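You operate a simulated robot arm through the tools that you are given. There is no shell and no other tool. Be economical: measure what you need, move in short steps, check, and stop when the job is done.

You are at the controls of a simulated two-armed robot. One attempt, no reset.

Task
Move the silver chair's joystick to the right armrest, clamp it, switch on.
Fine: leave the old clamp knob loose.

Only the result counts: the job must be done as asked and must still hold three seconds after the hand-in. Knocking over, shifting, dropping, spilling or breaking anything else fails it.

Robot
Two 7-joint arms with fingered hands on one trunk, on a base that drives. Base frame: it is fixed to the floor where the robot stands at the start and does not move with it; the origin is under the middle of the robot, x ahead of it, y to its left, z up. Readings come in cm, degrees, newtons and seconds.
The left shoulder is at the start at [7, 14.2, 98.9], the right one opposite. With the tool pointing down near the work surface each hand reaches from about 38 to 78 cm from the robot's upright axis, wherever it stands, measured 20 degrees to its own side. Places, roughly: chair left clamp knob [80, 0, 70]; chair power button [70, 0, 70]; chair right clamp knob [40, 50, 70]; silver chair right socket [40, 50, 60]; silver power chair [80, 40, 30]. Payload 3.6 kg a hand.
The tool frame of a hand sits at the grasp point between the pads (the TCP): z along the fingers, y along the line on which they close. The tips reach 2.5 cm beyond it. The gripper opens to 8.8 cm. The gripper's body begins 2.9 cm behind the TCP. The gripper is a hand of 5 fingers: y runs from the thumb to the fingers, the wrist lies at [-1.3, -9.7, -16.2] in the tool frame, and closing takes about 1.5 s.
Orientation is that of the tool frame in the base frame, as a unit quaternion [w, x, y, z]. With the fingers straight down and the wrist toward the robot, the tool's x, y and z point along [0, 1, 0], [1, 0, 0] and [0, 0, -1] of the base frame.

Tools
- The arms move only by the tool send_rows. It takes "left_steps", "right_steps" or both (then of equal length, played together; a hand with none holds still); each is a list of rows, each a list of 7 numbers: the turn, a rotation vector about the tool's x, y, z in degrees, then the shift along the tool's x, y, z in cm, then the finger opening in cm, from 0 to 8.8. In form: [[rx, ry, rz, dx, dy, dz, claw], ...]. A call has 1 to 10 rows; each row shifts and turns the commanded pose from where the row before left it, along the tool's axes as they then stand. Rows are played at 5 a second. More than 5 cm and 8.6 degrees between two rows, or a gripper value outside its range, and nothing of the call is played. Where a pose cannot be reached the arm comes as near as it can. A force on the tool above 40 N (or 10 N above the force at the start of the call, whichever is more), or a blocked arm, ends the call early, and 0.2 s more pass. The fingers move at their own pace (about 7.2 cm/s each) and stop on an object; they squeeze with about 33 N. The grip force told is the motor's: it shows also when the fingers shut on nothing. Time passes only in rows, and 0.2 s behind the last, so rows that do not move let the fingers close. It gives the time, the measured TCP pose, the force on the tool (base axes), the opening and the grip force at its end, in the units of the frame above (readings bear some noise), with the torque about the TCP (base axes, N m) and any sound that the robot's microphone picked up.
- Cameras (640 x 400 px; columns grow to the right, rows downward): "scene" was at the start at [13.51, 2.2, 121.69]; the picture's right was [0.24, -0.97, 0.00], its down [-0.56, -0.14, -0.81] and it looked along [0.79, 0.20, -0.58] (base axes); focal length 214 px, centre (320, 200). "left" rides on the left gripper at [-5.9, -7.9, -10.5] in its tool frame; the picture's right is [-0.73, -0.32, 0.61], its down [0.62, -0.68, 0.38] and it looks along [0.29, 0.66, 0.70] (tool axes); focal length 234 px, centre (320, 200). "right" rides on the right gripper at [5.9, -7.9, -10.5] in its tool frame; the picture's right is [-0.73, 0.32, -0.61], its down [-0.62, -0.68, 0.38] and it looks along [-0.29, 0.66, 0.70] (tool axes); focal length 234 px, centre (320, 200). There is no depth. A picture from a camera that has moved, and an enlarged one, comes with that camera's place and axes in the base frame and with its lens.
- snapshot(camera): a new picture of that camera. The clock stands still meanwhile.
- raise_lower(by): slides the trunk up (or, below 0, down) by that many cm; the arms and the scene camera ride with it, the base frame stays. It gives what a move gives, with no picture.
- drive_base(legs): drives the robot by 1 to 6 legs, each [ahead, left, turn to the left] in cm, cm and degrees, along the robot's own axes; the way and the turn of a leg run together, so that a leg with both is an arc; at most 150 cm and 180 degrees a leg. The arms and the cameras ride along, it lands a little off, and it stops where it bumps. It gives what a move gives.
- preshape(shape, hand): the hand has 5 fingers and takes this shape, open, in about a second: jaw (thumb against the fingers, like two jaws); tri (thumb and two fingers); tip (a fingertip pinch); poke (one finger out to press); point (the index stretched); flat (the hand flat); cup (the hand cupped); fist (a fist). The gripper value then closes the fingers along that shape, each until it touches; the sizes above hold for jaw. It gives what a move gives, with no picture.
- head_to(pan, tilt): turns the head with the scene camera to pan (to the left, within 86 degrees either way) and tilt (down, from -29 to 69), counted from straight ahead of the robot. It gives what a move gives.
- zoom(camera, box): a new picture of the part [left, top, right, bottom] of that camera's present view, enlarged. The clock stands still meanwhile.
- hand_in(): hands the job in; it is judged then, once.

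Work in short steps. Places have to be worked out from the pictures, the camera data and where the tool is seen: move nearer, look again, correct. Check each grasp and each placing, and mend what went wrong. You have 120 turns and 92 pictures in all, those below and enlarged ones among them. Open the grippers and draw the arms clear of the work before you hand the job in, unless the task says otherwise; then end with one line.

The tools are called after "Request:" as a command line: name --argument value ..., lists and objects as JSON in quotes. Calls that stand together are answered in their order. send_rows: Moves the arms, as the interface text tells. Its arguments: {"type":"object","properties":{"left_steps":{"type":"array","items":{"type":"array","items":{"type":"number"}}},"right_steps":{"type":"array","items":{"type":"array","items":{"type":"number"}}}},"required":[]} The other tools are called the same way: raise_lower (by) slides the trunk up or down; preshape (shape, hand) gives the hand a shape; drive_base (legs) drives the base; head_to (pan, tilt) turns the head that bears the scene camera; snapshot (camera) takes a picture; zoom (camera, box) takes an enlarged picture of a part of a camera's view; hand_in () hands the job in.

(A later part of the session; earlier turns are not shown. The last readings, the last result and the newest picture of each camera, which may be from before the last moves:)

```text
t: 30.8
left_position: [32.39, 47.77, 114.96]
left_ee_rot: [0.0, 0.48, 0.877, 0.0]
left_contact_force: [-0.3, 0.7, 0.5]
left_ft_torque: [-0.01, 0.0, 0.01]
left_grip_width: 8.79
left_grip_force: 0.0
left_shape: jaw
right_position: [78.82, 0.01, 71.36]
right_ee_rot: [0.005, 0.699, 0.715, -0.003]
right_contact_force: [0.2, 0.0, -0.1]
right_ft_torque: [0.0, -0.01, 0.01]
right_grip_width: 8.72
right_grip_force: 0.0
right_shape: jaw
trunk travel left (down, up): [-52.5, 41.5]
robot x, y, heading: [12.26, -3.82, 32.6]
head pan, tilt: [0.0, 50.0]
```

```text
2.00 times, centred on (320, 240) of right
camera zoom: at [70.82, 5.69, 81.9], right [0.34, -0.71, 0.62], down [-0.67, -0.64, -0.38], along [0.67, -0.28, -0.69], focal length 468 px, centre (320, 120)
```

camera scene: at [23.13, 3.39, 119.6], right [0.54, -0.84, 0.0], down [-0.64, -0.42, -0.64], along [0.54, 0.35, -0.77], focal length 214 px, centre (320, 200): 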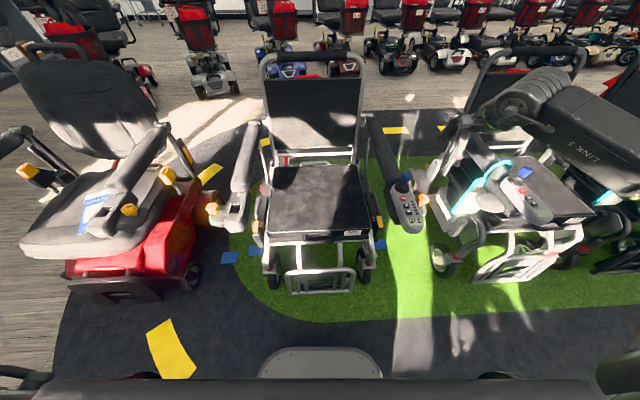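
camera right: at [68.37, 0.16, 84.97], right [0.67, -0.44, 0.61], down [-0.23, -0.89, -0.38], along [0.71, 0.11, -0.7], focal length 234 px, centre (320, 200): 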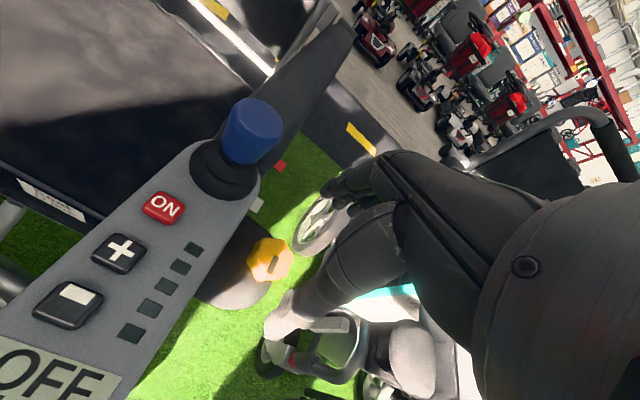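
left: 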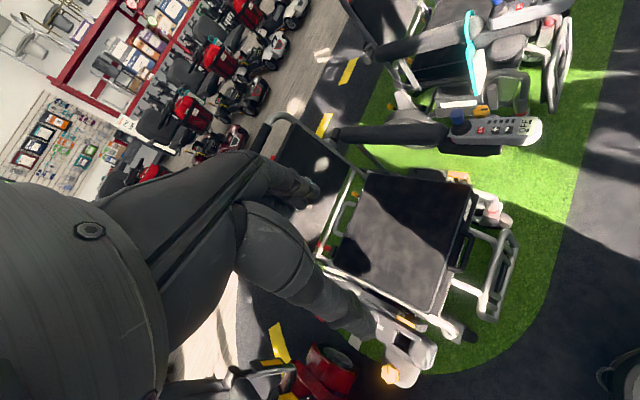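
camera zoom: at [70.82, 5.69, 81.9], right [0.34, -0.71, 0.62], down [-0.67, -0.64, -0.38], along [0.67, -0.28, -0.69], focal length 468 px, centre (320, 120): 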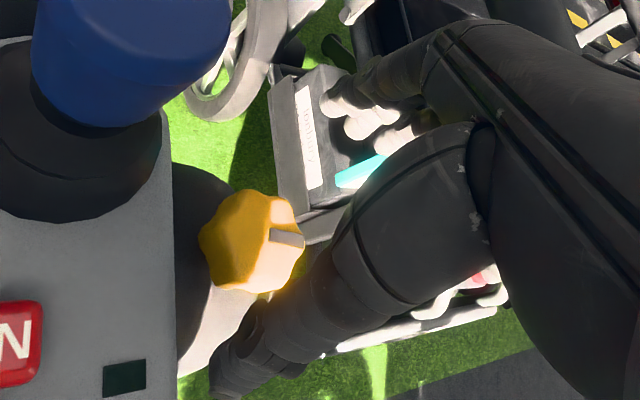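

The mark is now at ~113°, i.e. 80° turned. One more bite the same way to get it surely loose.

Request:
send_rows --right_steps '[[0, 0, 0, -0.3, -0.1, 0, 8.8], [0, 0, 0, 0, 0, 3, 8.8], [0, 0, 0, 0, 0, 1.5, 8.8], [0, 0, 0, 0, 0, 0, 0], [0, 0, 0, 0, 0, 0, 0], [0, 0, 0, 0, 0, 0, 0], [0, 0, 0, 0, 0, 0, 0], [0, 0, 0, 0, 0, 0, 0], [0, 0, 0, 0, 0, 0, 0]]'

Request:
send_rows --right_steps '[[0, 0, -8, 0, 0, 0, 0], [0, 0, -8, 0, 0, 0, 0], [0, 0, -8, 0, 0, 0, 0], [0, 0, -8, 0, 0, 0, 0], [0, 0, -8, 0, 0, 0, 0]]'

Request:
send_rows --right_steps '[[0, 0, 0, 0, 0, 0, 8.8], [0, 0, 0, 0, 0, 0, 8.8], [0, 0, 0, 0, 0, 0, 8.8], [0, 0, 0, 0, 0, -4.5, 8.8], [0, 0, 0, 0, 0, -4.5, 8.8]]'

Request:
snapshot --camera "right"

```text
t: 32.8
left_position: [32.54, 47.38, 115.12]
left_ee_rot: [-0.001, 0.48, 0.877, 0.002]
left_contact_force: [-0.4, 1.0, -0.1]
left_ft_torque: [-0.02, 0.04, 0.0]
left_grip_width: 8.75
left_grip_force: 0.1
left_shape: jaw
right_position: [78.89, -0.89, 66.94]
right_ee_rot: [0.004, 0.7, 0.715, -0.001]
right_contact_force: [15.5, -23.4, 6.6]
right_ft_torque: [-0.05, -1.19, 0.11]
right_grip_width: 2.53
right_grip_force: 32.8
right_shape: jaw
trunk travel left (down, up): [-52.5, 41.5]
robot x, y, heading: [12.58, -3.55, 32.8]
head pan, tilt: [0.0, 50.0]
```

```text
t: 33.5
left_position: [32.61, 47.52, 114.95]
left_ee_rot: [0.001, 0.481, 0.877, 0.0]
left_contact_force: [0.1, 1.4, -0.7]
left_ft_torque: [0.0, -0.02, -0.02]
left_grip_width: 8.76
left_grip_force: 0.1
left_shape: jaw
right_position: [79.14, -1.32, 66.9]
right_ee_rot: [0.008, 0.582, 0.813, -0.006]
right_contact_force: [14.3, -16.9, 1.1]
right_ft_torque: [0.13, -0.66, -0.07]
right_grip_width: 2.32
right_grip_force: 33.0
right_shape: jaw
trunk travel left (down, up): [-52.5, 41.5]
robot x, y, heading: [12.74, -3.6, 32.6]
head pan, tilt: [0.0, 50.0]
stopped in row 3 (right hand): the force on the tool passed its limit at 42 N (the readings are from after the stop); the commanded pose is now the measured one
```

```text
t: 34.7
left_position: [32.37, 47.57, 115.04]
left_ee_rot: [0.0, 0.481, 0.877, 0.0]
left_contact_force: [0.6, 0.0, 0.4]
left_ft_torque: [-0.01, -0.02, 0.02]
left_grip_width: 8.75
left_grip_force: 0.1
left_shape: jaw
right_position: [78.71, -0.87, 76.0]
right_ee_rot: [0.007, 0.579, 0.815, -0.005]
right_contact_force: [0.5, 0.2, -0.2]
right_ft_torque: [-0.01, 0.01, 0.01]
right_grip_width: 8.77
right_grip_force: 0.2
right_shape: jaw
trunk travel left (down, up): [-52.5, 41.5]
robot x, y, heading: [12.84, -3.51, 32.6]
head pan, tilt: [0.0, 50.0]
```

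```text
57 pictures are left
camera right: at [69.48, 2.18, 86.54], right [0.54, -0.57, 0.62], down [-0.44, -0.82, -0.37], along [0.72, -0.07, -0.69], focal length 234 px, centre (320, 200)
```

right: 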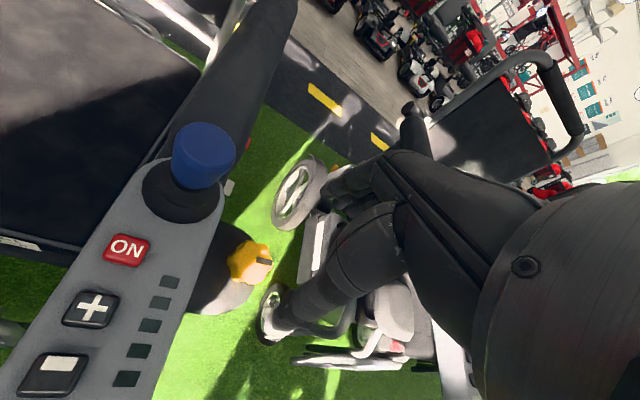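

The mark is past 90° of turn. Next I need to hold the pod across its width, so I lift the right hand and swing it toward a −90° yaw (wrist inboard), testing reach at a safe height.

Request:
send_rows --right_steps '[[0, 0, 0, 0, 0, -5, 8.8], [0, 0, 0, 0, 0, -5, 8.8], [0, 0, 8.5, 0, -4, 0, 8.8], [0, 0, 8.5, 0, -4, 0, 8.8], [0, 0, 8.5, 0, 0, 0, 8.8], [0, 0, 8.5, 0, 0, 0, 8.8], [0, 0, 8.5, 0, 0, 0, 8.8], [0, 0, 8.5, 0, 0, 0, 8.8], [0, 0, 8.5, 0, 0, 0, 8.8], [0, 0, 8.5, 0, 0, 0, 8.8]]'

Request:
snapshot --camera "right"

```text
t: 36.9
left_position: [32.46, 47.76, 114.86]
left_ee_rot: [0.001, 0.48, 0.877, -0.002]
left_contact_force: [0.0, 0.1, -0.2]
left_ft_torque: [0.0, 0.0, -0.01]
left_grip_width: 8.76
left_grip_force: 0.1
left_shape: jaw
right_position: [72.28, -0.12, 83.76]
right_ee_rot: [0.003, 0.936, 0.353, 0.001]
right_contact_force: [-0.1, -0.3, -0.7]
right_ft_torque: [0.01, 0.06, 0.0]
right_grip_width: 8.77
right_grip_force: 0.1
right_shape: jaw
right hand out of reach, approached as far as the arm can: row 9, 10
trunk travel left (down, up): [-52.5, 41.5]
robot x, y, heading: [12.38, -3.82, 32.6]
head pan, tilt: [0.0, 50.0]
```

```text
56 pictures are left
camera right: at [71.4, 9.71, 94.33], right [-0.34, -0.72, 0.61], down [-0.92, 0.1, -0.39], along [0.22, -0.69, -0.69], focal length 234 px, centre (320, 200)
```

right: 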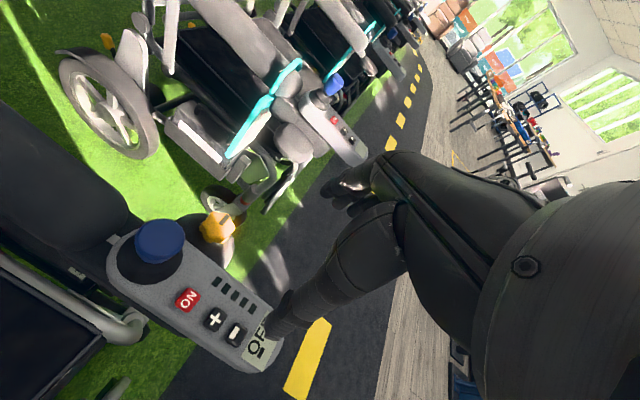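

The hand reaches −81°, just short of perpendicular to the pod. I shift the hand inboard and up, then turn the base ~14° right to gain the missing yaw.

Request:
send_rows --right_steps '[[0, 0, 0, 0, -2, -4, 8.8], [0, 0, 0, 0, -4.9, 0, 8.8], [0, 0, 0, 0, -4.9, 0, 8.8], [0, 0, 0, 0, -3.5, 0, 8.8]]'

Request:
drive_base --legs '[[0, 0, -14]]'

Request:
snapshot --camera "scene"

```text
t: 37.9
left_position: [32.35, 47.79, 114.95]
left_ee_rot: [0.0, 0.48, 0.877, -0.001]
left_contact_force: [0.3, -1.2, -0.4]
left_ft_torque: [0.02, 0.05, 0.0]
left_grip_width: 8.79
left_grip_force: 0.0
left_shape: jaw
right_position: [61.79, 12.61, 86.23]
right_ee_rot: [0.009, 0.936, 0.351, -0.001]
right_contact_force: [-0.8, 0.5, 0.2]
right_ft_torque: [-0.02, -0.02, 0.01]
right_grip_width: 8.81
right_grip_force: 0.1
right_shape: jaw
right hand out of reach, approached as far as the arm can: row 1
trunk travel left (down, up): [-52.5, 41.5]
robot x, y, heading: [12.49, -3.76, 32.5]
head pan, tilt: [0.0, 50.0]
```

```text
t: 39.1
left_position: [44.06, 41.41, 114.95]
left_ee_rot: [0.001, 0.583, 0.812, 0.0]
left_contact_force: [-0.7, 1.3, -0.3]
left_ft_torque: [0.01, -0.01, -0.03]
left_grip_width: 8.76
left_grip_force: 0.1
left_shape: jaw
right_position: [64.44, 0.29, 86.1]
right_ee_rot: [0.008, 0.972, 0.234, -0.002]
right_contact_force: [0.3, 0.7, 0.0]
right_ft_torque: [0.01, -0.01, 0.01]
right_grip_width: 8.78
right_grip_force: 0.0
right_shape: jaw
trunk travel left (down, up): [-52.5, 41.5]
robot x, y, heading: [12.22, -3.72, 18.7]
head pan, tilt: [0.0, 50.0]
```

```text
55 pictures are left
camera scene: at [24.5, 0.51, 119.6], right [0.32, -0.95, 0.0], down [-0.73, -0.24, -0.64], along [0.61, 0.21, -0.77], focal length 214 px, centre (320, 200)
```

scene: 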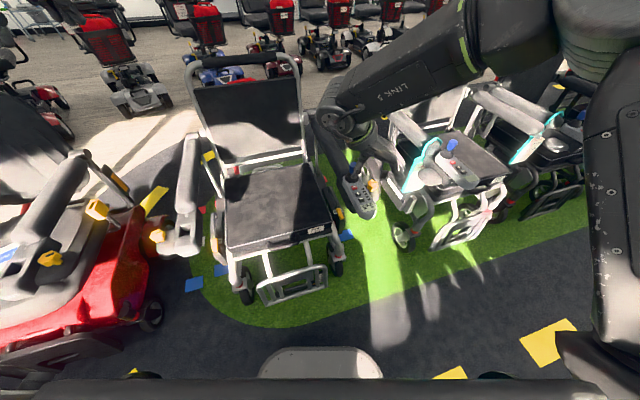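

Now the needed yaw is inside the range. I move over the pod's middle, align roughly (rz −4) and look down.

Request:
send_rows --right_steps '[[0, 0, -4, 4, -0.2, 0, 8.8], [0, 0, 0, 3.7, -0.4, 2, 8.8], [0, 0, 0, 0, 0, 3, 8.8]]'

Request:
snapshot --camera "right"

Request:
zoom --camera "scene" --box '[300, 110, 420, 240]'

```text
t: 39.9
left_position: [44.28, 41.24, 115.1]
left_ee_rot: [0.0, 0.584, 0.812, -0.001]
left_contact_force: [-0.3, 0.2, 0.0]
left_ft_torque: [0.03, -0.01, 0.01]
left_grip_width: 8.79
left_grip_force: 0.1
left_shape: jaw
right_position: [70.97, 4.32, 81.15]
right_ee_rot: [0.008, 0.963, 0.268, 0.0]
right_contact_force: [-0.2, 0.2, -0.6]
right_ft_torque: [0.0, 0.0, 0.07]
right_grip_width: 8.74
right_grip_force: 0.1
right_shape: jaw
trunk travel left (down, up): [-52.5, 41.5]
robot x, y, heading: [12.69, -3.46, 18.8]
head pan, tilt: [0.0, 50.0]
```

```text
54 pictures are left
camera right: at [71.98, 14.31, 91.45], right [-0.46, -0.64, 0.62], down [-0.89, 0.25, -0.39], along [0.09, -0.72, -0.68], focal length 234 px, centre (320, 200)
```

right: 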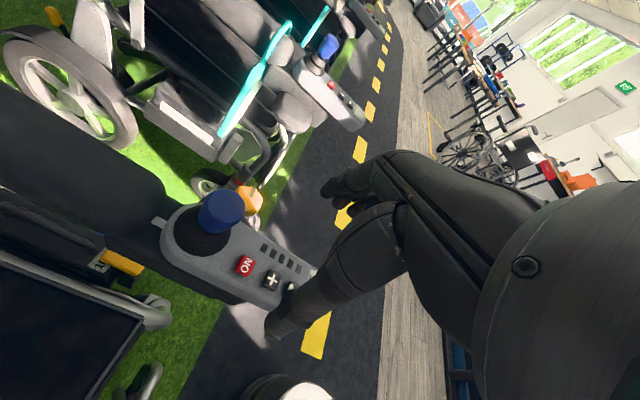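

```text
3.08 times, centred on (360, 175) of scene
camera zoom: at [24.54, 0.46, 119.6], right [0.32, -0.95, 0.0], down [-0.73, -0.24, -0.64], along [0.61, 0.21, -0.77], focal length 660 px, centre (197, 277)
```

zoom: 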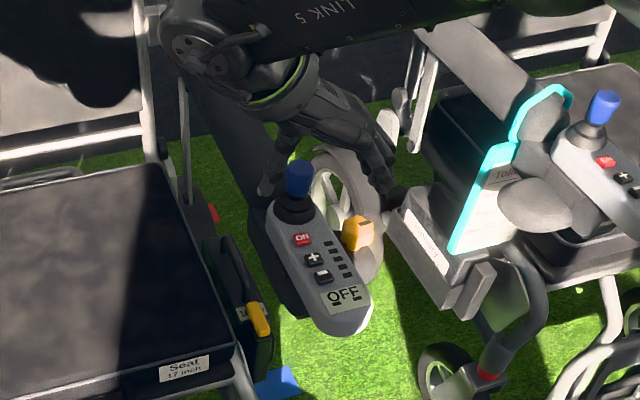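

Pod top is ~z 70, centre line through [75.7, 6.8] at ~35°, width ~6.5 cm. I align the hand and descend to just above it.

Request:
send_rows --right_steps '[[0, 0, -3.6, -0.2, 0.7, 0, 8.8], [0, 0, 0, 0, 0, 4, 8.8], [0, 0, 0, 0, 0, 3.7, 8.8]]'

Request:
snapshot --camera "right"

Request:
zoom --camera "scene" --box '[310, 130, 410, 240]'

```text
t: 40.7
left_position: [44.33, 41.3, 114.99]
left_ee_rot: [0.0, 0.582, 0.813, 0.0]
left_contact_force: [-0.5, 0.4, -0.9]
left_ft_torque: [0.0, 0.03, 0.0]
left_grip_width: 8.79
left_grip_force: 0.0
left_shape: jaw
right_position: [71.25, 3.38, 73.44]
right_ee_rot: [0.008, 0.954, 0.298, -0.002]
right_contact_force: [0.1, 0.5, 0.0]
right_ft_torque: [-0.01, -0.02, 0.0]
right_grip_width: 8.78
right_grip_force: 0.1
right_shape: jaw
trunk travel left (down, up): [-52.5, 41.5]
robot x, y, heading: [12.8, -3.29, 18.6]
head pan, tilt: [0.0, 50.0]
```

```text
52 pictures are left
camera right: at [71.58, 13.48, 83.83], right [-0.41, -0.67, 0.62], down [-0.9, 0.2, -0.39], along [0.14, -0.72, -0.68], focal length 234 px, centre (320, 200)
```

right: 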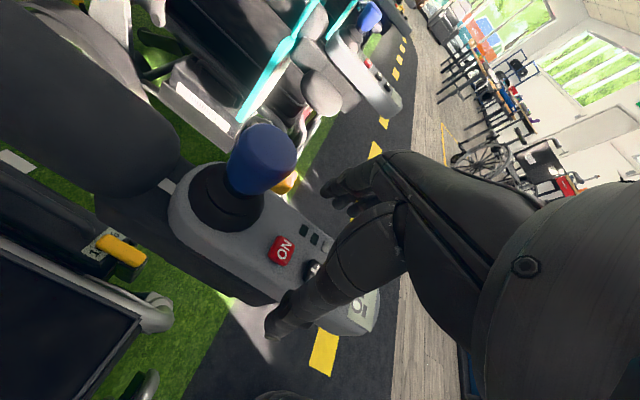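

```text
3.64 times, centred on (360, 185) of scene
camera zoom: at [24.53, 0.51, 119.6], right [0.32, -0.95, 0.0], down [-0.73, -0.24, -0.64], along [0.61, 0.21, -0.77], focal length 780 px, centre (174, 254)
```

zoom: 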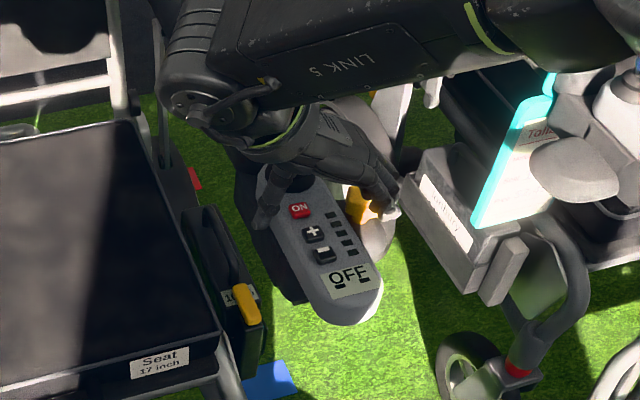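

The fingers straddle the pod, with the knob close behind the outer fingers. I shift 0.7 cm toward the pod's display end, descend to z≈69 and check force.

Request:
send_rows --right_steps '[[0, 0, 0, -0.7, 0.1, 1, 8.8], [0, 0, 0, 0, 0, 1.2, 8.8], [0, 0, 0, 0, 0, 1.2, 8.8], [0, 0, 0, 0, 0, 1, 8.8]]'

Request:
zoom --camera "right" --box '[180, 140, 400, 360]'

Request:
zoom --camera "scene" --box '[310, 130, 410, 240]'

```text
t: 41.7
left_position: [44.27, 41.35, 115.03]
left_ee_rot: [0.0, 0.583, 0.812, 0.0]
left_contact_force: [-0.1, -0.1, 0.4]
left_ft_torque: [0.0, -0.01, 0.05]
left_grip_width: 8.76
left_grip_force: 0.1
left_shape: jaw
right_position: [70.46, 3.04, 68.94]
right_ee_rot: [0.008, 0.955, 0.298, -0.002]
right_contact_force: [-0.3, -0.5, 0.1]
right_ft_torque: [0.04, 0.0, 0.04]
right_grip_width: 8.78
right_grip_force: 0.0
right_shape: jaw
trunk travel left (down, up): [-52.5, 41.5]
robot x, y, heading: [12.27, -3.74, 18.8]
head pan, tilt: [0.0, 50.0]
```

```text
1.82 times, centred on (290, 250) of right
camera zoom: at [70.92, 13.03, 79.31], right [-0.41, -0.67, 0.62], down [-0.9, 0.2, -0.39], along [0.14, -0.72, -0.68], focal length 426 px, centre (374, 109)
```

zoom: 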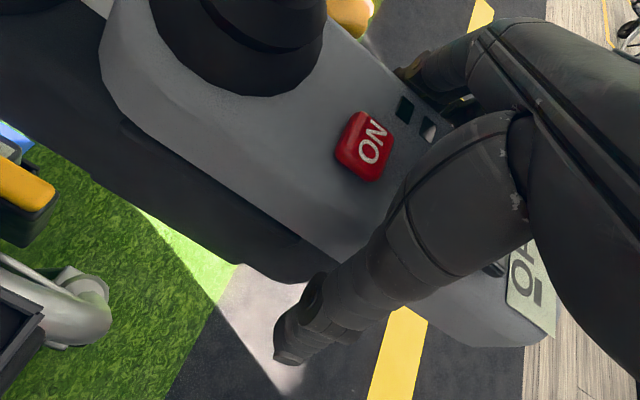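

```text
3.64 times, centred on (360, 185) of scene
camera zoom: at [24.51, 0.52, 119.6], right [0.32, -0.95, 0.0], down [-0.73, -0.24, -0.64], along [0.61, 0.2, -0.77], focal length 780 px, centre (174, 254)
```

zoom: 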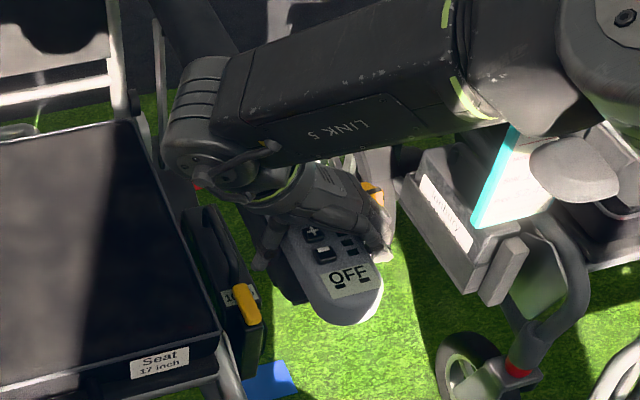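

Straddled without contact. Close on the pod's sides.

Request:
send_rows --right_steps '[[0, 0, 0, 0, 0, 0, 0], [0, 0, 0, 0, 0, 0, 0], [0, 0, 0, 0, 0, 0, 0], [0, 0, 0, 0, 0, 0, 0], [0, 0, 0, 0, 0, 0, 0], [0, 0, 0, 0, 0, 0, 0]]'

Request:
zoom --camera "right" --box '[180, 140, 400, 360]'

```text
t: 43.1
left_position: [44.21, 41.26, 115.0]
left_ee_rot: [0.0, 0.583, 0.813, 0.0]
left_contact_force: [0.1, -0.4, -0.3]
left_ft_torque: [-0.04, 0.04, -0.01]
left_grip_width: 8.76
left_grip_force: 0.1
left_shape: jaw
right_position: [70.45, 3.05, 68.93]
right_ee_rot: [0.007, 0.954, 0.298, -0.002]
right_contact_force: [-1.7, -1.2, -0.2]
right_ft_torque: [0.05, 0.08, 0.08]
right_grip_width: 4.97
right_grip_force: 32.6
right_shape: jaw
trunk travel left (down, up): [-52.5, 41.5]
robot x, y, heading: [12.46, -3.6, 18.5]
head pan, tilt: [0.0, 50.0]
```

```text
1.82 times, centred on (290, 250) of right
camera zoom: at [70.92, 13.02, 79.33], right [-0.41, -0.67, 0.62], down [-0.9, 0.2, -0.39], along [0.14, -0.72, -0.68], focal length 426 px, centre (374, 109)
```

zoom: 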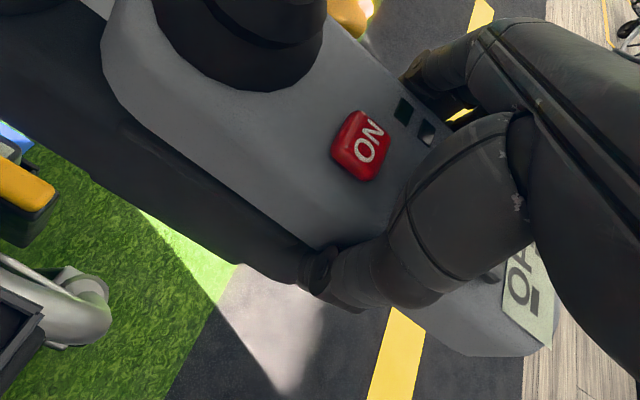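

Balanced grip at 5.0 cm. Lift straight up gently and watch the force.

Request:
send_rows --right_steps '[[0, 0, 0, 0, 0, -0.5, 0], [0, 0, 0, 0, 0, -0.5, 0], [0, 0, 0, 0, 0, -0.7, 0], [0, 0, 0, 0, 0, -0.8, 0]]'

Request:
snapshot --camera "right"

Request:
zoom --camera "scene" --box '[310, 130, 410, 240]'

```text
t: 44.1
left_position: [44.28, 41.27, 114.92]
left_ee_rot: [0.0, 0.583, 0.812, 0.0]
left_contact_force: [-1.3, 0.3, 0.5]
left_ft_torque: [-0.01, -0.02, -0.04]
left_grip_width: 8.76
left_grip_force: 0.0
left_shape: jaw
right_position: [70.47, 3.14, 71.33]
right_ee_rot: [0.008, 0.954, 0.298, -0.003]
right_contact_force: [-0.5, 1.7, -6.3]
right_ft_torque: [-0.01, 0.14, 0.08]
right_grip_width: 4.96
right_grip_force: 33.1
right_shape: jaw
trunk travel left (down, up): [-52.5, 41.5]
robot x, y, heading: [12.27, -3.49, 18.6]
head pan, tilt: [0.0, 50.0]
```

```text
47 pictures are left
camera right: at [70.92, 13.09, 81.82], right [-0.41, -0.67, 0.62], down [-0.9, 0.2, -0.39], along [0.14, -0.72, -0.68], focal length 234 px, centre (320, 200)
```

right: 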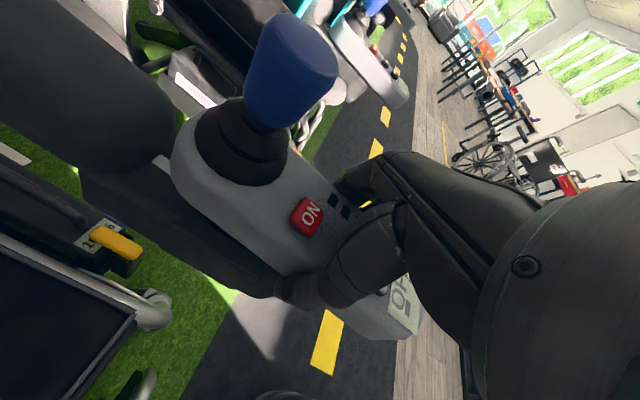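

```text
3.64 times, centred on (360, 185) of scene
camera zoom: at [24.56, 0.55, 119.58], right [0.32, -0.95, 0.0], down [-0.73, -0.24, -0.64], along [0.61, 0.2, -0.77], focal length 780 px, centre (174, 254)
```

zoom: 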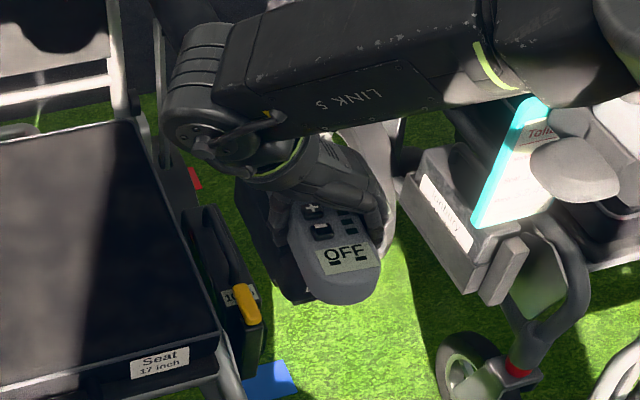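

The pod rises freely at only ~6 N: unclamped. Lift it well clear.

Request:
send_rows --right_steps '[[0, 0, 0, 0, 0, -1.5, 0], [0, 0, 0, 0, 0, -1.5, 0], [0, 0, 0, 0, 0, -2, 0], [0, 0, 0, 0, 0, -2.5, 0], [0, 0, 0, 0, 0, -2.5, 0], [0, 0, 0, 0, 0, -3, 0]]'

Request:
snapshot --camera "right"

Request:
snapshot --camera "scene"

```text
t: 45.5
left_position: [44.19, 41.36, 114.94]
left_ee_rot: [0.0, 0.583, 0.813, 0.001]
left_contact_force: [0.2, -0.1, -0.1]
left_ft_torque: [0.01, -0.02, -0.02]
left_grip_width: 8.77
left_grip_force: 0.2
left_shape: jaw
right_position: [70.62, 3.22, 84.39]
right_ee_rot: [0.008, 0.954, 0.299, -0.003]
right_contact_force: [0.5, 0.0, -5.6]
right_ft_torque: [-0.05, 0.18, -0.03]
right_grip_width: 4.94
right_grip_force: 32.5
right_shape: jaw
trunk travel left (down, up): [-52.5, 41.5]
robot x, y, heading: [12.52, -3.67, 18.7]
head pan, tilt: [0.0, 50.0]
```

```text
45 pictures are left
camera right: at [71.01, 13.2, 94.79], right [-0.41, -0.67, 0.62], down [-0.9, 0.2, -0.39], along [0.14, -0.72, -0.68], focal length 234 px, centre (320, 200)
```

right: 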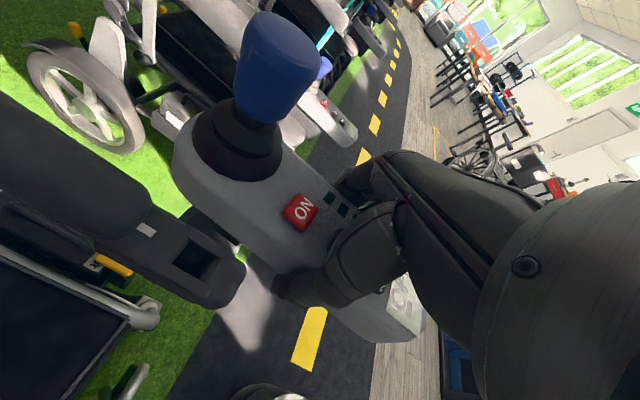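

```text
44 pictures are left
camera scene: at [24.48, 0.53, 119.59], right [0.32, -0.95, 0.0], down [-0.73, -0.24, -0.64], along [0.61, 0.2, -0.77], focal length 214 px, centre (320, 200)
```

scene: 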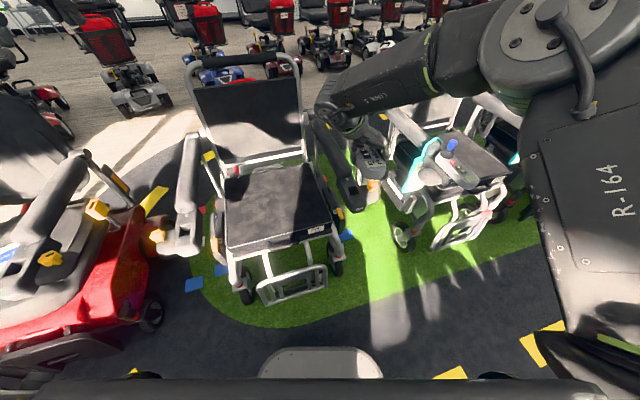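

The joystick is free, and the empty left socket is visible. Zoom on both sockets with the scene camera to get the exact offset between them.

Request:
zoom --camera "scene" --box '[300, 140, 400, 220]'

Request:
zoom --camera "scene" --box '[140, 190, 240, 270]'

Request:
zoom --camera "right" --box '[130, 190, 290, 320]'

Request:
snapshot --camera "left"

```text
5.00 times, centred on (350, 180) of scene
camera zoom: at [24.48, 0.53, 119.59], right [0.32, -0.95, 0.0], down [-0.73, -0.24, -0.64], along [0.61, 0.2, -0.77], focal length 1072 px, centre (170, 300)
```

zoom: 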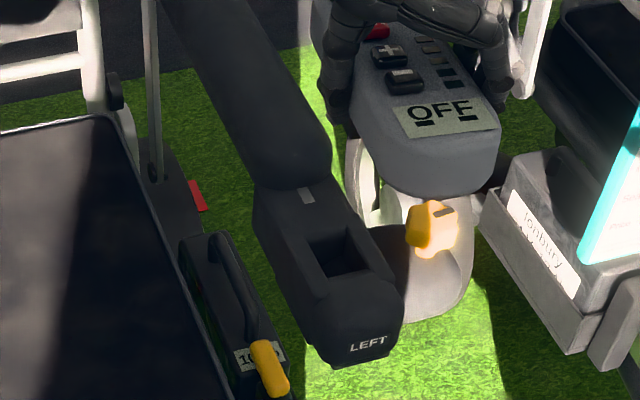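

```text
5.00 times, centred on (190, 230) of scene
camera zoom: at [24.48, 0.53, 119.59], right [0.32, -0.95, 0.0], down [-0.73, -0.24, -0.64], along [0.61, 0.2, -0.77], focal length 1072 px, centre (970, 50)
```

zoom: 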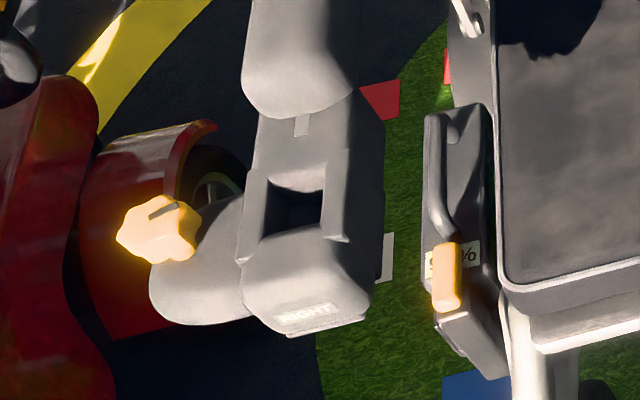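

```text
3.08 times, centred on (210, 255) of right
camera zoom: at [71.01, 13.2, 94.79], right [-0.41, -0.67, 0.62], down [-0.9, 0.2, -0.39], along [0.14, -0.72, -0.68], focal length 720 px, centre (658, 31)
```

zoom: 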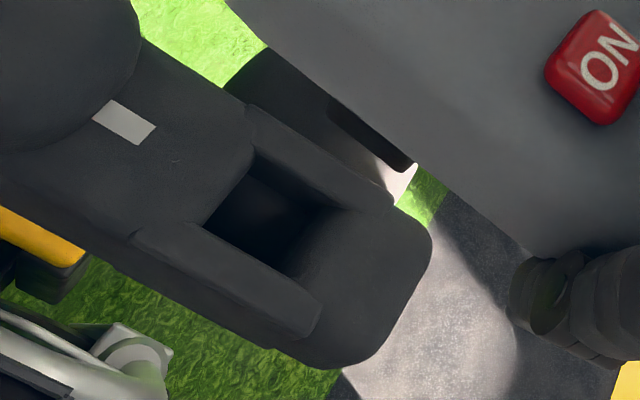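

```text
40 pictures are left
camera left: at [38.52, 33.28, 125.35], right [-0.07, -0.79, -0.61], down [-0.84, 0.37, -0.38], along [0.53, 0.48, -0.7], focal length 234 px, centre (320, 200)
```

left: 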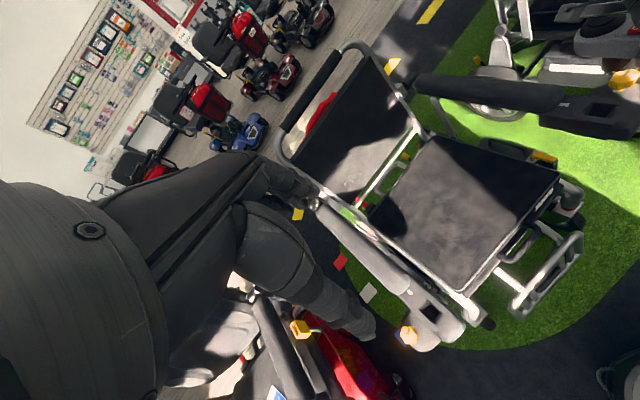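

Sockets: left ≈[74.4, 5.0, 66.4], right ≈[43.0, 47.7, 66.4], offset [-31.4, 42.7, 0]. So the seated TCP there is ≈[39.05, 45.7, 68.9] at the same yaw. I plan to drive the base by that offset. First I look left for obstacles.

Request:
head_to --pan 65 --tilt 35

Request:
snapshot --camera "scene"

```text
t: 46.9
left_position: [44.35, 41.33, 115.01]
left_ee_rot: [0.0, 0.583, 0.812, 0.0]
left_contact_force: [0.3, 0.8, 0.2]
left_ft_torque: [-0.01, -0.01, 0.0]
left_grip_width: 8.78
left_grip_force: 0.0
left_shape: jaw
right_position: [70.69, 3.25, 84.37]
right_ee_rot: [0.009, 0.955, 0.298, -0.004]
right_contact_force: [-0.5, 0.1, -5.5]
right_ft_torque: [-0.07, 0.14, 0.02]
right_grip_width: 4.95
right_grip_force: 32.7
right_shape: jaw
trunk travel left (down, up): [-52.5, 41.5]
robot x, y, heading: [12.5, -3.67, 18.4]
head pan, tilt: [65.0, 35.0]
```

```text
39 pictures are left
camera scene: at [18.27, 6.83, 121.76], right [0.99, -0.11, 0.0], down [-0.07, -0.57, -0.82], along [0.09, 0.81, -0.57], focal length 214 px, centre (320, 200)
```

scene: 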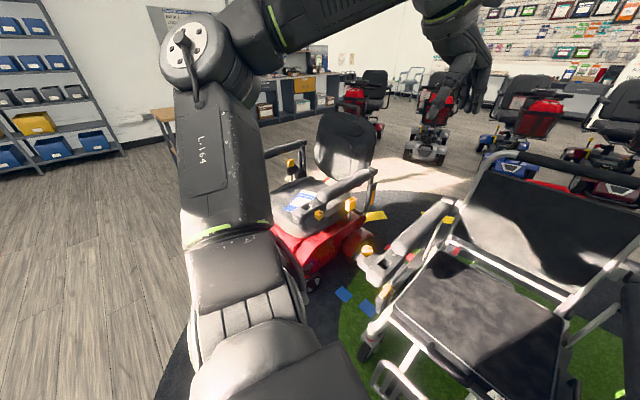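

The scooter stands around y≥80 with low armrests. I raise the trunk 8 cm for clearance, back up, then drive left.

Request:
raise_lower --by 8

Request:
drive_base --legs '[[-16.1, 0, 0], [0, 25, 0]]'

Request:
snapshot --camera "scene"

```text
t: 48.1
left_position: [44.39, 41.34, 122.96]
left_ee_rot: [0.0, 0.583, 0.812, 0.0]
left_contact_force: [-1.2, 0.7, -0.6]
left_ft_torque: [0.01, 0.01, 0.0]
left_grip_width: 8.79
left_grip_force: 0.0
left_shape: jaw
right_position: [70.61, 3.13, 92.33]
right_ee_rot: [0.008, 0.954, 0.299, -0.003]
right_contact_force: [-0.1, 0.4, -6.2]
right_ft_torque: [-0.1, 0.13, 0.02]
right_grip_width: 4.91
right_grip_force: 33.0
right_shape: jaw
trunk travel left (down, up): [-60.5, 33.5]
robot x, y, heading: [12.84, -3.7, 18.4]
head pan, tilt: [65.0, 35.0]
```

```text
t: 50.9
left_position: [21.29, 59.75, 122.97]
left_ee_rot: [0.001, 0.583, 0.812, 0.0]
left_contact_force: [-0.9, 0.4, 0.7]
left_ft_torque: [0.01, -0.02, 0.02]
left_grip_width: 8.75
left_grip_force: 0.1
left_shape: jaw
right_position: [47.49, 21.66, 92.28]
right_ee_rot: [0.009, 0.955, 0.298, -0.003]
right_contact_force: [0.3, -0.6, -5.8]
right_ft_torque: [-0.06, 0.11, -0.01]
right_grip_width: 4.93
right_grip_force: 32.8
right_shape: jaw
trunk travel left (down, up): [-60.5, 33.5]
robot x, y, heading: [-10.76, 14.71, 18.5]
head pan, tilt: [65.0, 35.0]
```

```text
38 pictures are left
camera scene: at [-4.82, 25.21, 129.76], right [0.99, -0.11, 0.0], down [-0.07, -0.57, -0.82], along [0.09, 0.81, -0.57], focal length 214 px, centre (320, 200)
```

scene: 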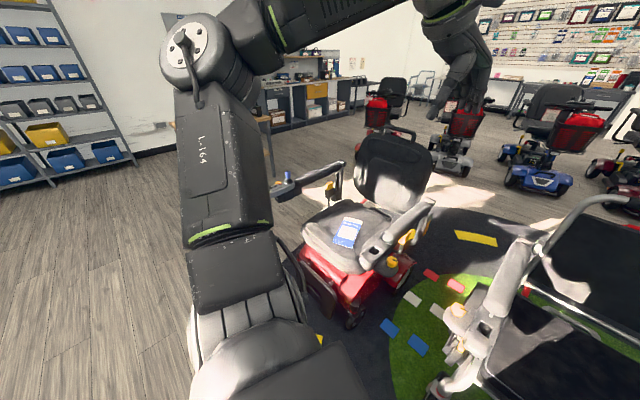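

Path is clear. Drive the remaining 25 cm left.

Request:
drive_base --legs '[[-0.4, 25.4, 0]]'

Request:
head_to --pan 15 --tilt 45

Request:
snapshot --camera "scene"

Request:
snapshot --camera "right"

```text
t: 52.7
left_position: [12.97, 83.4, 122.88]
left_ee_rot: [0.0, 0.584, 0.812, 0.0]
left_contact_force: [-0.6, 0.3, -0.2]
left_ft_torque: [0.03, -0.03, 0.01]
left_grip_width: 8.75
left_grip_force: 0.1
left_shape: jaw
right_position: [39.23, 45.08, 92.23]
right_ee_rot: [0.007, 0.955, 0.297, -0.003]
right_contact_force: [0.3, 0.4, -6.2]
right_ft_torque: [-0.07, 0.12, -0.04]
right_grip_width: 4.93
right_grip_force: 33.0
right_shape: jaw
trunk travel left (down, up): [-60.5, 33.5]
robot x, y, heading: [-19.16, 38.63, 18.5]
head pan, tilt: [65.0, 35.0]
```

```text
t: 53.9
left_position: [12.91, 83.33, 122.88]
left_ee_rot: [0.0, 0.584, 0.812, 0.0]
left_contact_force: [0.0, 0.3, -0.2]
left_ft_torque: [0.03, -0.02, 0.03]
left_grip_width: 8.77
left_grip_force: 0.0
left_shape: jaw
right_position: [39.17, 45.14, 92.28]
right_ee_rot: [0.008, 0.955, 0.298, -0.003]
right_contact_force: [0.3, 1.3, -6.6]
right_ft_torque: [-0.07, 0.14, 0.02]
right_grip_width: 4.92
right_grip_force: 32.3
right_shape: jaw
trunk travel left (down, up): [-60.5, 33.5]
robot x, y, heading: [-18.75, 38.82, 18.5]
head pan, tilt: [15.0, 45.0]
```

```text
37 pictures are left
camera scene: at [-7.39, 44.61, 128.28], right [0.55, -0.83, 0.0], down [-0.59, -0.39, -0.71], along [0.59, 0.39, -0.71], focal length 214 px, centre (320, 200)
```

scene: 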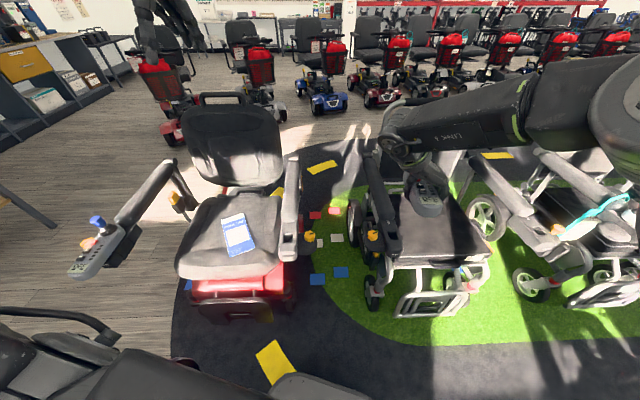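

```text
36 pictures are left
camera right: at [39.68, 55.14, 102.72], right [-0.41, -0.67, 0.62], down [-0.9, 0.2, -0.39], along [0.13, -0.72, -0.68], focal length 234 px, centre (320, 200)
```

right: 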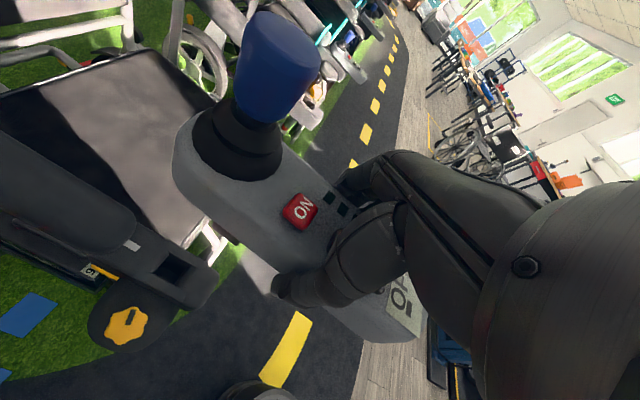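

The right socket shows in the hand camera. I lower the trunk back 8 cm and shift slightly, so that the view can be compared directly with the one over the left socket at the same height.

Request:
raise_lower --by -8

Request:
send_rows --right_steps '[[0, 0, 0, 0.5, -0.5, 0, 0], [0, 0, 0, 0, 0, 0, 0]]'

Request:
zoom --camera "right" --box '[130, 190, 290, 320]'

```text
t: 55.1
left_position: [12.91, 83.28, 114.99]
left_ee_rot: [0.0, 0.584, 0.812, 0.0]
left_contact_force: [0.1, 0.3, 0.6]
left_ft_torque: [0.03, 0.01, 0.01]
left_grip_width: 8.78
left_grip_force: 0.0
left_shape: jaw
right_position: [39.34, 45.08, 84.36]
right_ee_rot: [0.009, 0.955, 0.297, -0.003]
right_contact_force: [0.1, -0.3, -5.9]
right_ft_torque: [-0.1, 0.14, 0.02]
right_grip_width: 4.93
right_grip_force: 32.9
right_shape: jaw
trunk travel left (down, up): [-52.5, 41.5]
robot x, y, heading: [-19.11, 38.01, 18.5]
head pan, tilt: [15.0, 45.0]
```

```text
t: 55.7
left_position: [12.89, 83.26, 114.92]
left_ee_rot: [0.0, 0.584, 0.812, 0.001]
left_contact_force: [-0.4, -0.4, 0.7]
left_ft_torque: [-0.02, 0.0, -0.02]
left_grip_width: 8.77
left_grip_force: 0.0
left_shape: jaw
right_position: [39.33, 45.84, 84.21]
right_ee_rot: [0.008, 0.955, 0.297, -0.002]
right_contact_force: [0.7, 0.2, -5.6]
right_ft_torque: [-0.07, 0.13, 0.02]
right_grip_width: 4.97
right_grip_force: 33.0
right_shape: jaw
trunk travel left (down, up): [-52.5, 41.5]
robot x, y, heading: [-18.79, 37.98, 18.3]
head pan, tilt: [15.0, 45.0]
```

```text
3.08 times, centred on (210, 255) of right
camera zoom: at [39.78, 55.79, 94.7], right [-0.41, -0.67, 0.62], down [-0.9, 0.2, -0.39], along [0.13, -0.72, -0.68], focal length 720 px, centre (658, 31)
```

zoom: 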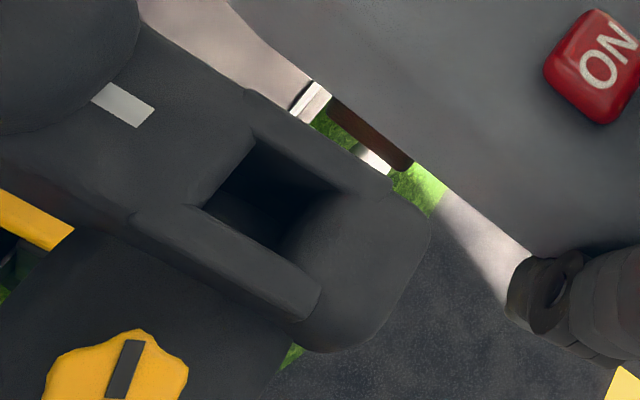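

Orientation matches perfectly; the socket sits ~16 px higher than in the reference view, i.e. I need ~[+0.5, −0.1] cm. Correct and compare again.

Request:
send_rows --right_steps '[[0, 0, 0, 0.36, 0.4, -0.15, 0], [0, 0, 0, 0, 0, 0, 0]]'

Request:
zoom --camera "right" --box '[130, 190, 290, 320]'

```text
t: 56.3
left_position: [13.03, 83.35, 115.01]
left_ee_rot: [0.0, 0.583, 0.812, 0.0]
left_contact_force: [0.6, 0.8, 0.2]
left_ft_torque: [-0.01, 0.03, -0.03]
left_grip_width: 8.75
left_grip_force: 0.1
left_shape: jaw
right_position: [39.8, 45.73, 84.42]
right_ee_rot: [0.009, 0.955, 0.297, -0.003]
right_contact_force: [-0.4, 0.5, -6.5]
right_ft_torque: [-0.08, 0.11, 0.01]
right_grip_width: 4.92
right_grip_force: 32.9
right_shape: jaw
trunk travel left (down, up): [-52.5, 41.5]
robot x, y, heading: [-18.97, 38.77, 18.5]
head pan, tilt: [15.0, 45.0]
```

```text
3.08 times, centred on (210, 255) of right
camera zoom: at [40.34, 55.69, 94.85], right [-0.41, -0.67, 0.62], down [-0.9, 0.2, -0.39], along [0.13, -0.72, -0.68], focal length 720 px, centre (658, 31)
```

zoom: 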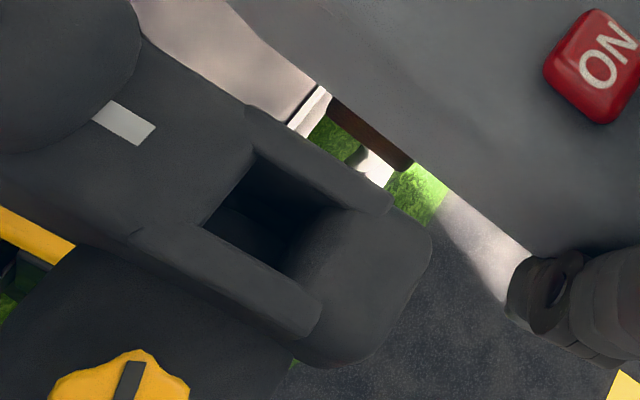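

The view now matches the reference exactly. Descend along the tool axis, slowly.

Request:
send_rows --right_steps '[[0, 0, 0, 0, 0, 1.5, 0], [0, 0, 0, 0, 0, 1.5, 0], [0, 0, 0, 0, 0, 1.5, 0], [0, 0, 0, 0, 0, 1.5, 0], [0, 0, 0, 0, 0, 1, 0], [0, 0, 0, 0, 0, 1, 0], [0, 0, 0, 0, 0, 0.8, 0], [0, 0, 0, 0, 0, 0.7, 0]]'

Request:
zoom --camera "scene" --box '[340, 140, 460, 260]'

```text
t: 58.1
left_position: [13.03, 83.29, 114.88]
left_ee_rot: [0.0, 0.584, 0.812, 0.0]
left_contact_force: [0.5, -0.3, -0.1]
left_ft_torque: [-0.01, 0.0, 0.01]
left_grip_width: 8.76
left_grip_force: 0.0
left_shape: jaw
right_position: [40.13, 45.52, 75.01]
right_ee_rot: [0.008, 0.955, 0.297, -0.002]
right_contact_force: [0.4, 0.1, -6.8]
right_ft_torque: [-0.11, 0.15, 0.0]
right_grip_width: 4.94
right_grip_force: 33.5
right_shape: jaw
trunk travel left (down, up): [-52.5, 41.5]
robot x, y, heading: [-18.86, 38.34, 18.4]
head pan, tilt: [15.0, 45.0]
```

```text
3.33 times, centred on (400, 200) of scene
camera zoom: at [-7.37, 44.58, 120.27], right [0.55, -0.83, 0.0], down [-0.59, -0.39, -0.71], along [0.59, 0.39, -0.71], focal length 715 px, centre (53, 200)
```

zoom: 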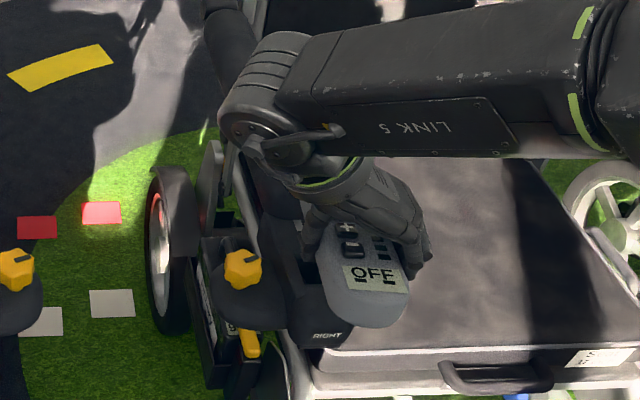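

Some drift in the x reading; check the hand camera before the plug enters.

Request:
zoom --camera "right" --box '[60, 140, 340, 340]'

Request:
send_rows --right_steps '[[0, 0, 0, 0, 0, 0, 0], [0, 0, 0, 0, 0, 0, 0]]'

```text
2.00 times, centred on (200, 240) of right
camera zoom: at [40.45, 55.5, 85.35], right [-0.41, -0.67, 0.62], down [-0.9, 0.2, -0.39], along [0.13, -0.72, -0.68], focal length 468 px, centre (560, 120)
```

zoom: 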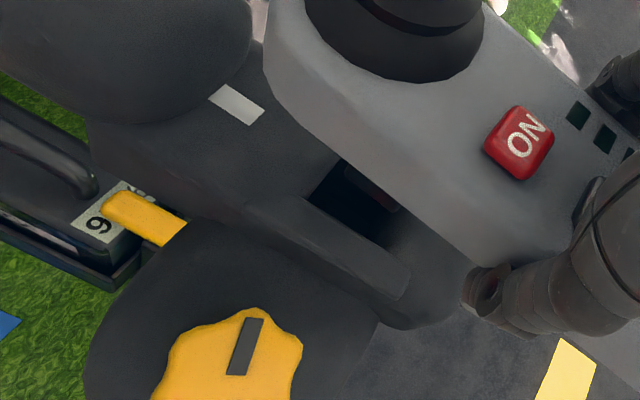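

```text
t: 58.7
left_position: [13.03, 83.39, 114.98]
left_ee_rot: [0.0, 0.583, 0.813, -0.001]
left_contact_force: [0.0, 0.0, -0.2]
left_ft_torque: [0.01, -0.03, 0.02]
left_grip_width: 8.79
left_grip_force: 0.1
left_shape: jaw
right_position: [39.92, 45.49, 74.97]
right_ee_rot: [0.009, 0.955, 0.297, -0.003]
right_contact_force: [0.1, 0.1, -5.1]
right_ft_torque: [-0.06, 0.13, 0.01]
right_grip_width: 4.94
right_grip_force: 33.1
right_shape: jaw
trunk travel left (down, up): [-52.5, 41.5]
robot x, y, heading: [-19.1, 38.2, 18.3]
head pan, tilt: [15.0, 45.0]
```

Readings settle at x 39.9; the plug is over the opening. Continue down in 0.6 cm steps.

Request:
send_rows --right_steps '[[0, 0, 0, 0, 0, 0.6, 0], [0, 0, 0, 0, 0, 0.6, 0], [0, 0, 0, 0, 0, 0.6, 0], [0, 0, 0, 0, 0, 0.6, 0], [0, 0, 0, 0, 0, 0.6, 0], [0, 0, 0, 0, 0, 0.6, 0]]'

Request:
snapshot --camera "right"

```text
t: 60.1
left_position: [12.81, 83.27, 114.94]
left_ee_rot: [0.0, 0.584, 0.812, 0.001]
left_contact_force: [-0.8, -0.7, -0.4]
left_ft_torque: [0.04, 0.03, 0.02]
left_grip_width: 8.75
left_grip_force: 0.0
left_shape: jaw
right_position: [39.85, 45.48, 71.47]
right_ee_rot: [0.007, 0.955, 0.297, -0.003]
right_contact_force: [-2.3, 0.2, 1.4]
right_ft_torque: [0.08, -0.12, 0.01]
right_grip_width: 4.86
right_grip_force: 32.4
right_shape: jaw
trunk travel left (down, up): [-52.5, 41.5]
robot x, y, heading: [-18.95, 38.11, 18.8]
head pan, tilt: [15.0, 45.0]
```

```text
31 pictures are left
camera right: at [40.22, 55.39, 81.9], right [-0.42, -0.67, 0.62], down [-0.9, 0.2, -0.39], along [0.14, -0.72, -0.68], focal length 234 px, centre (320, 200)
```

right: 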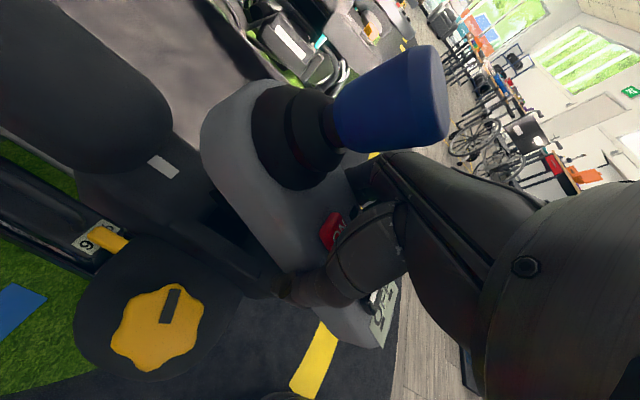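

The pod pitched in the grip: the plug caught the socket edge. Raise again and look at the state.

Request:
send_rows --right_steps '[[0, 0, 0, 0, 0, -1, 0], [0, 0, 0, 0, 0, -1.5, 0], [0, 0, 0, 0, 0, -2.5, 0], [0, 0, 0, 0, 0, -4, 0]]'

Request:
snapshot --camera "right"

Request:
zoom --camera "scene" --box '[340, 120, 460, 240]'

```text
t: 61.1
left_position: [12.84, 83.2, 114.97]
left_ee_rot: [-0.001, 0.583, 0.812, 0.0]
left_contact_force: [0.6, 0.0, -0.3]
left_ft_torque: [0.0, 0.01, 0.0]
left_grip_width: 8.8
left_grip_force: 0.1
left_shape: jaw
right_position: [39.79, 45.6, 80.45]
right_ee_rot: [0.008, 0.955, 0.297, -0.002]
right_contact_force: [0.4, -0.8, -6.3]
right_ft_torque: [-0.08, 0.11, 0.01]
right_grip_width: 4.93
right_grip_force: 32.6
right_shape: jaw
trunk travel left (down, up): [-52.5, 41.5]
robot x, y, heading: [-18.77, 38.3, 18.2]
head pan, tilt: [15.0, 45.0]
```

```text
30 pictures are left
camera right: at [40.23, 55.56, 90.87], right [-0.41, -0.67, 0.62], down [-0.9, 0.2, -0.39], along [0.13, -0.72, -0.68], focal length 234 px, centre (320, 200)
```

right: 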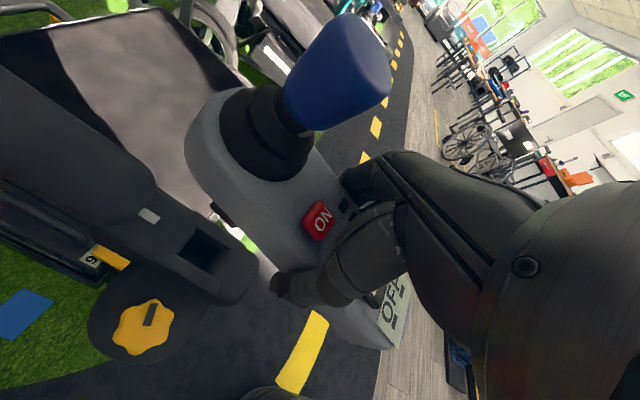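

```text
3.33 times, centred on (400, 180) of scene
camera zoom: at [-7.53, 44.58, 120.29], right [0.55, -0.83, 0.0], down [-0.59, -0.39, -0.71], along [0.59, 0.39, -0.71], focal length 715 px, centre (53, 267)
```

zoom: 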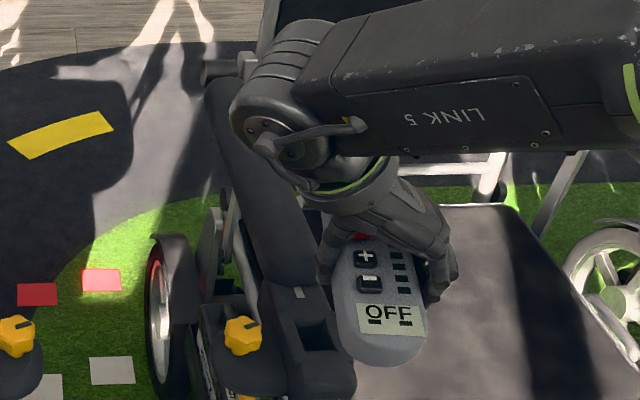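

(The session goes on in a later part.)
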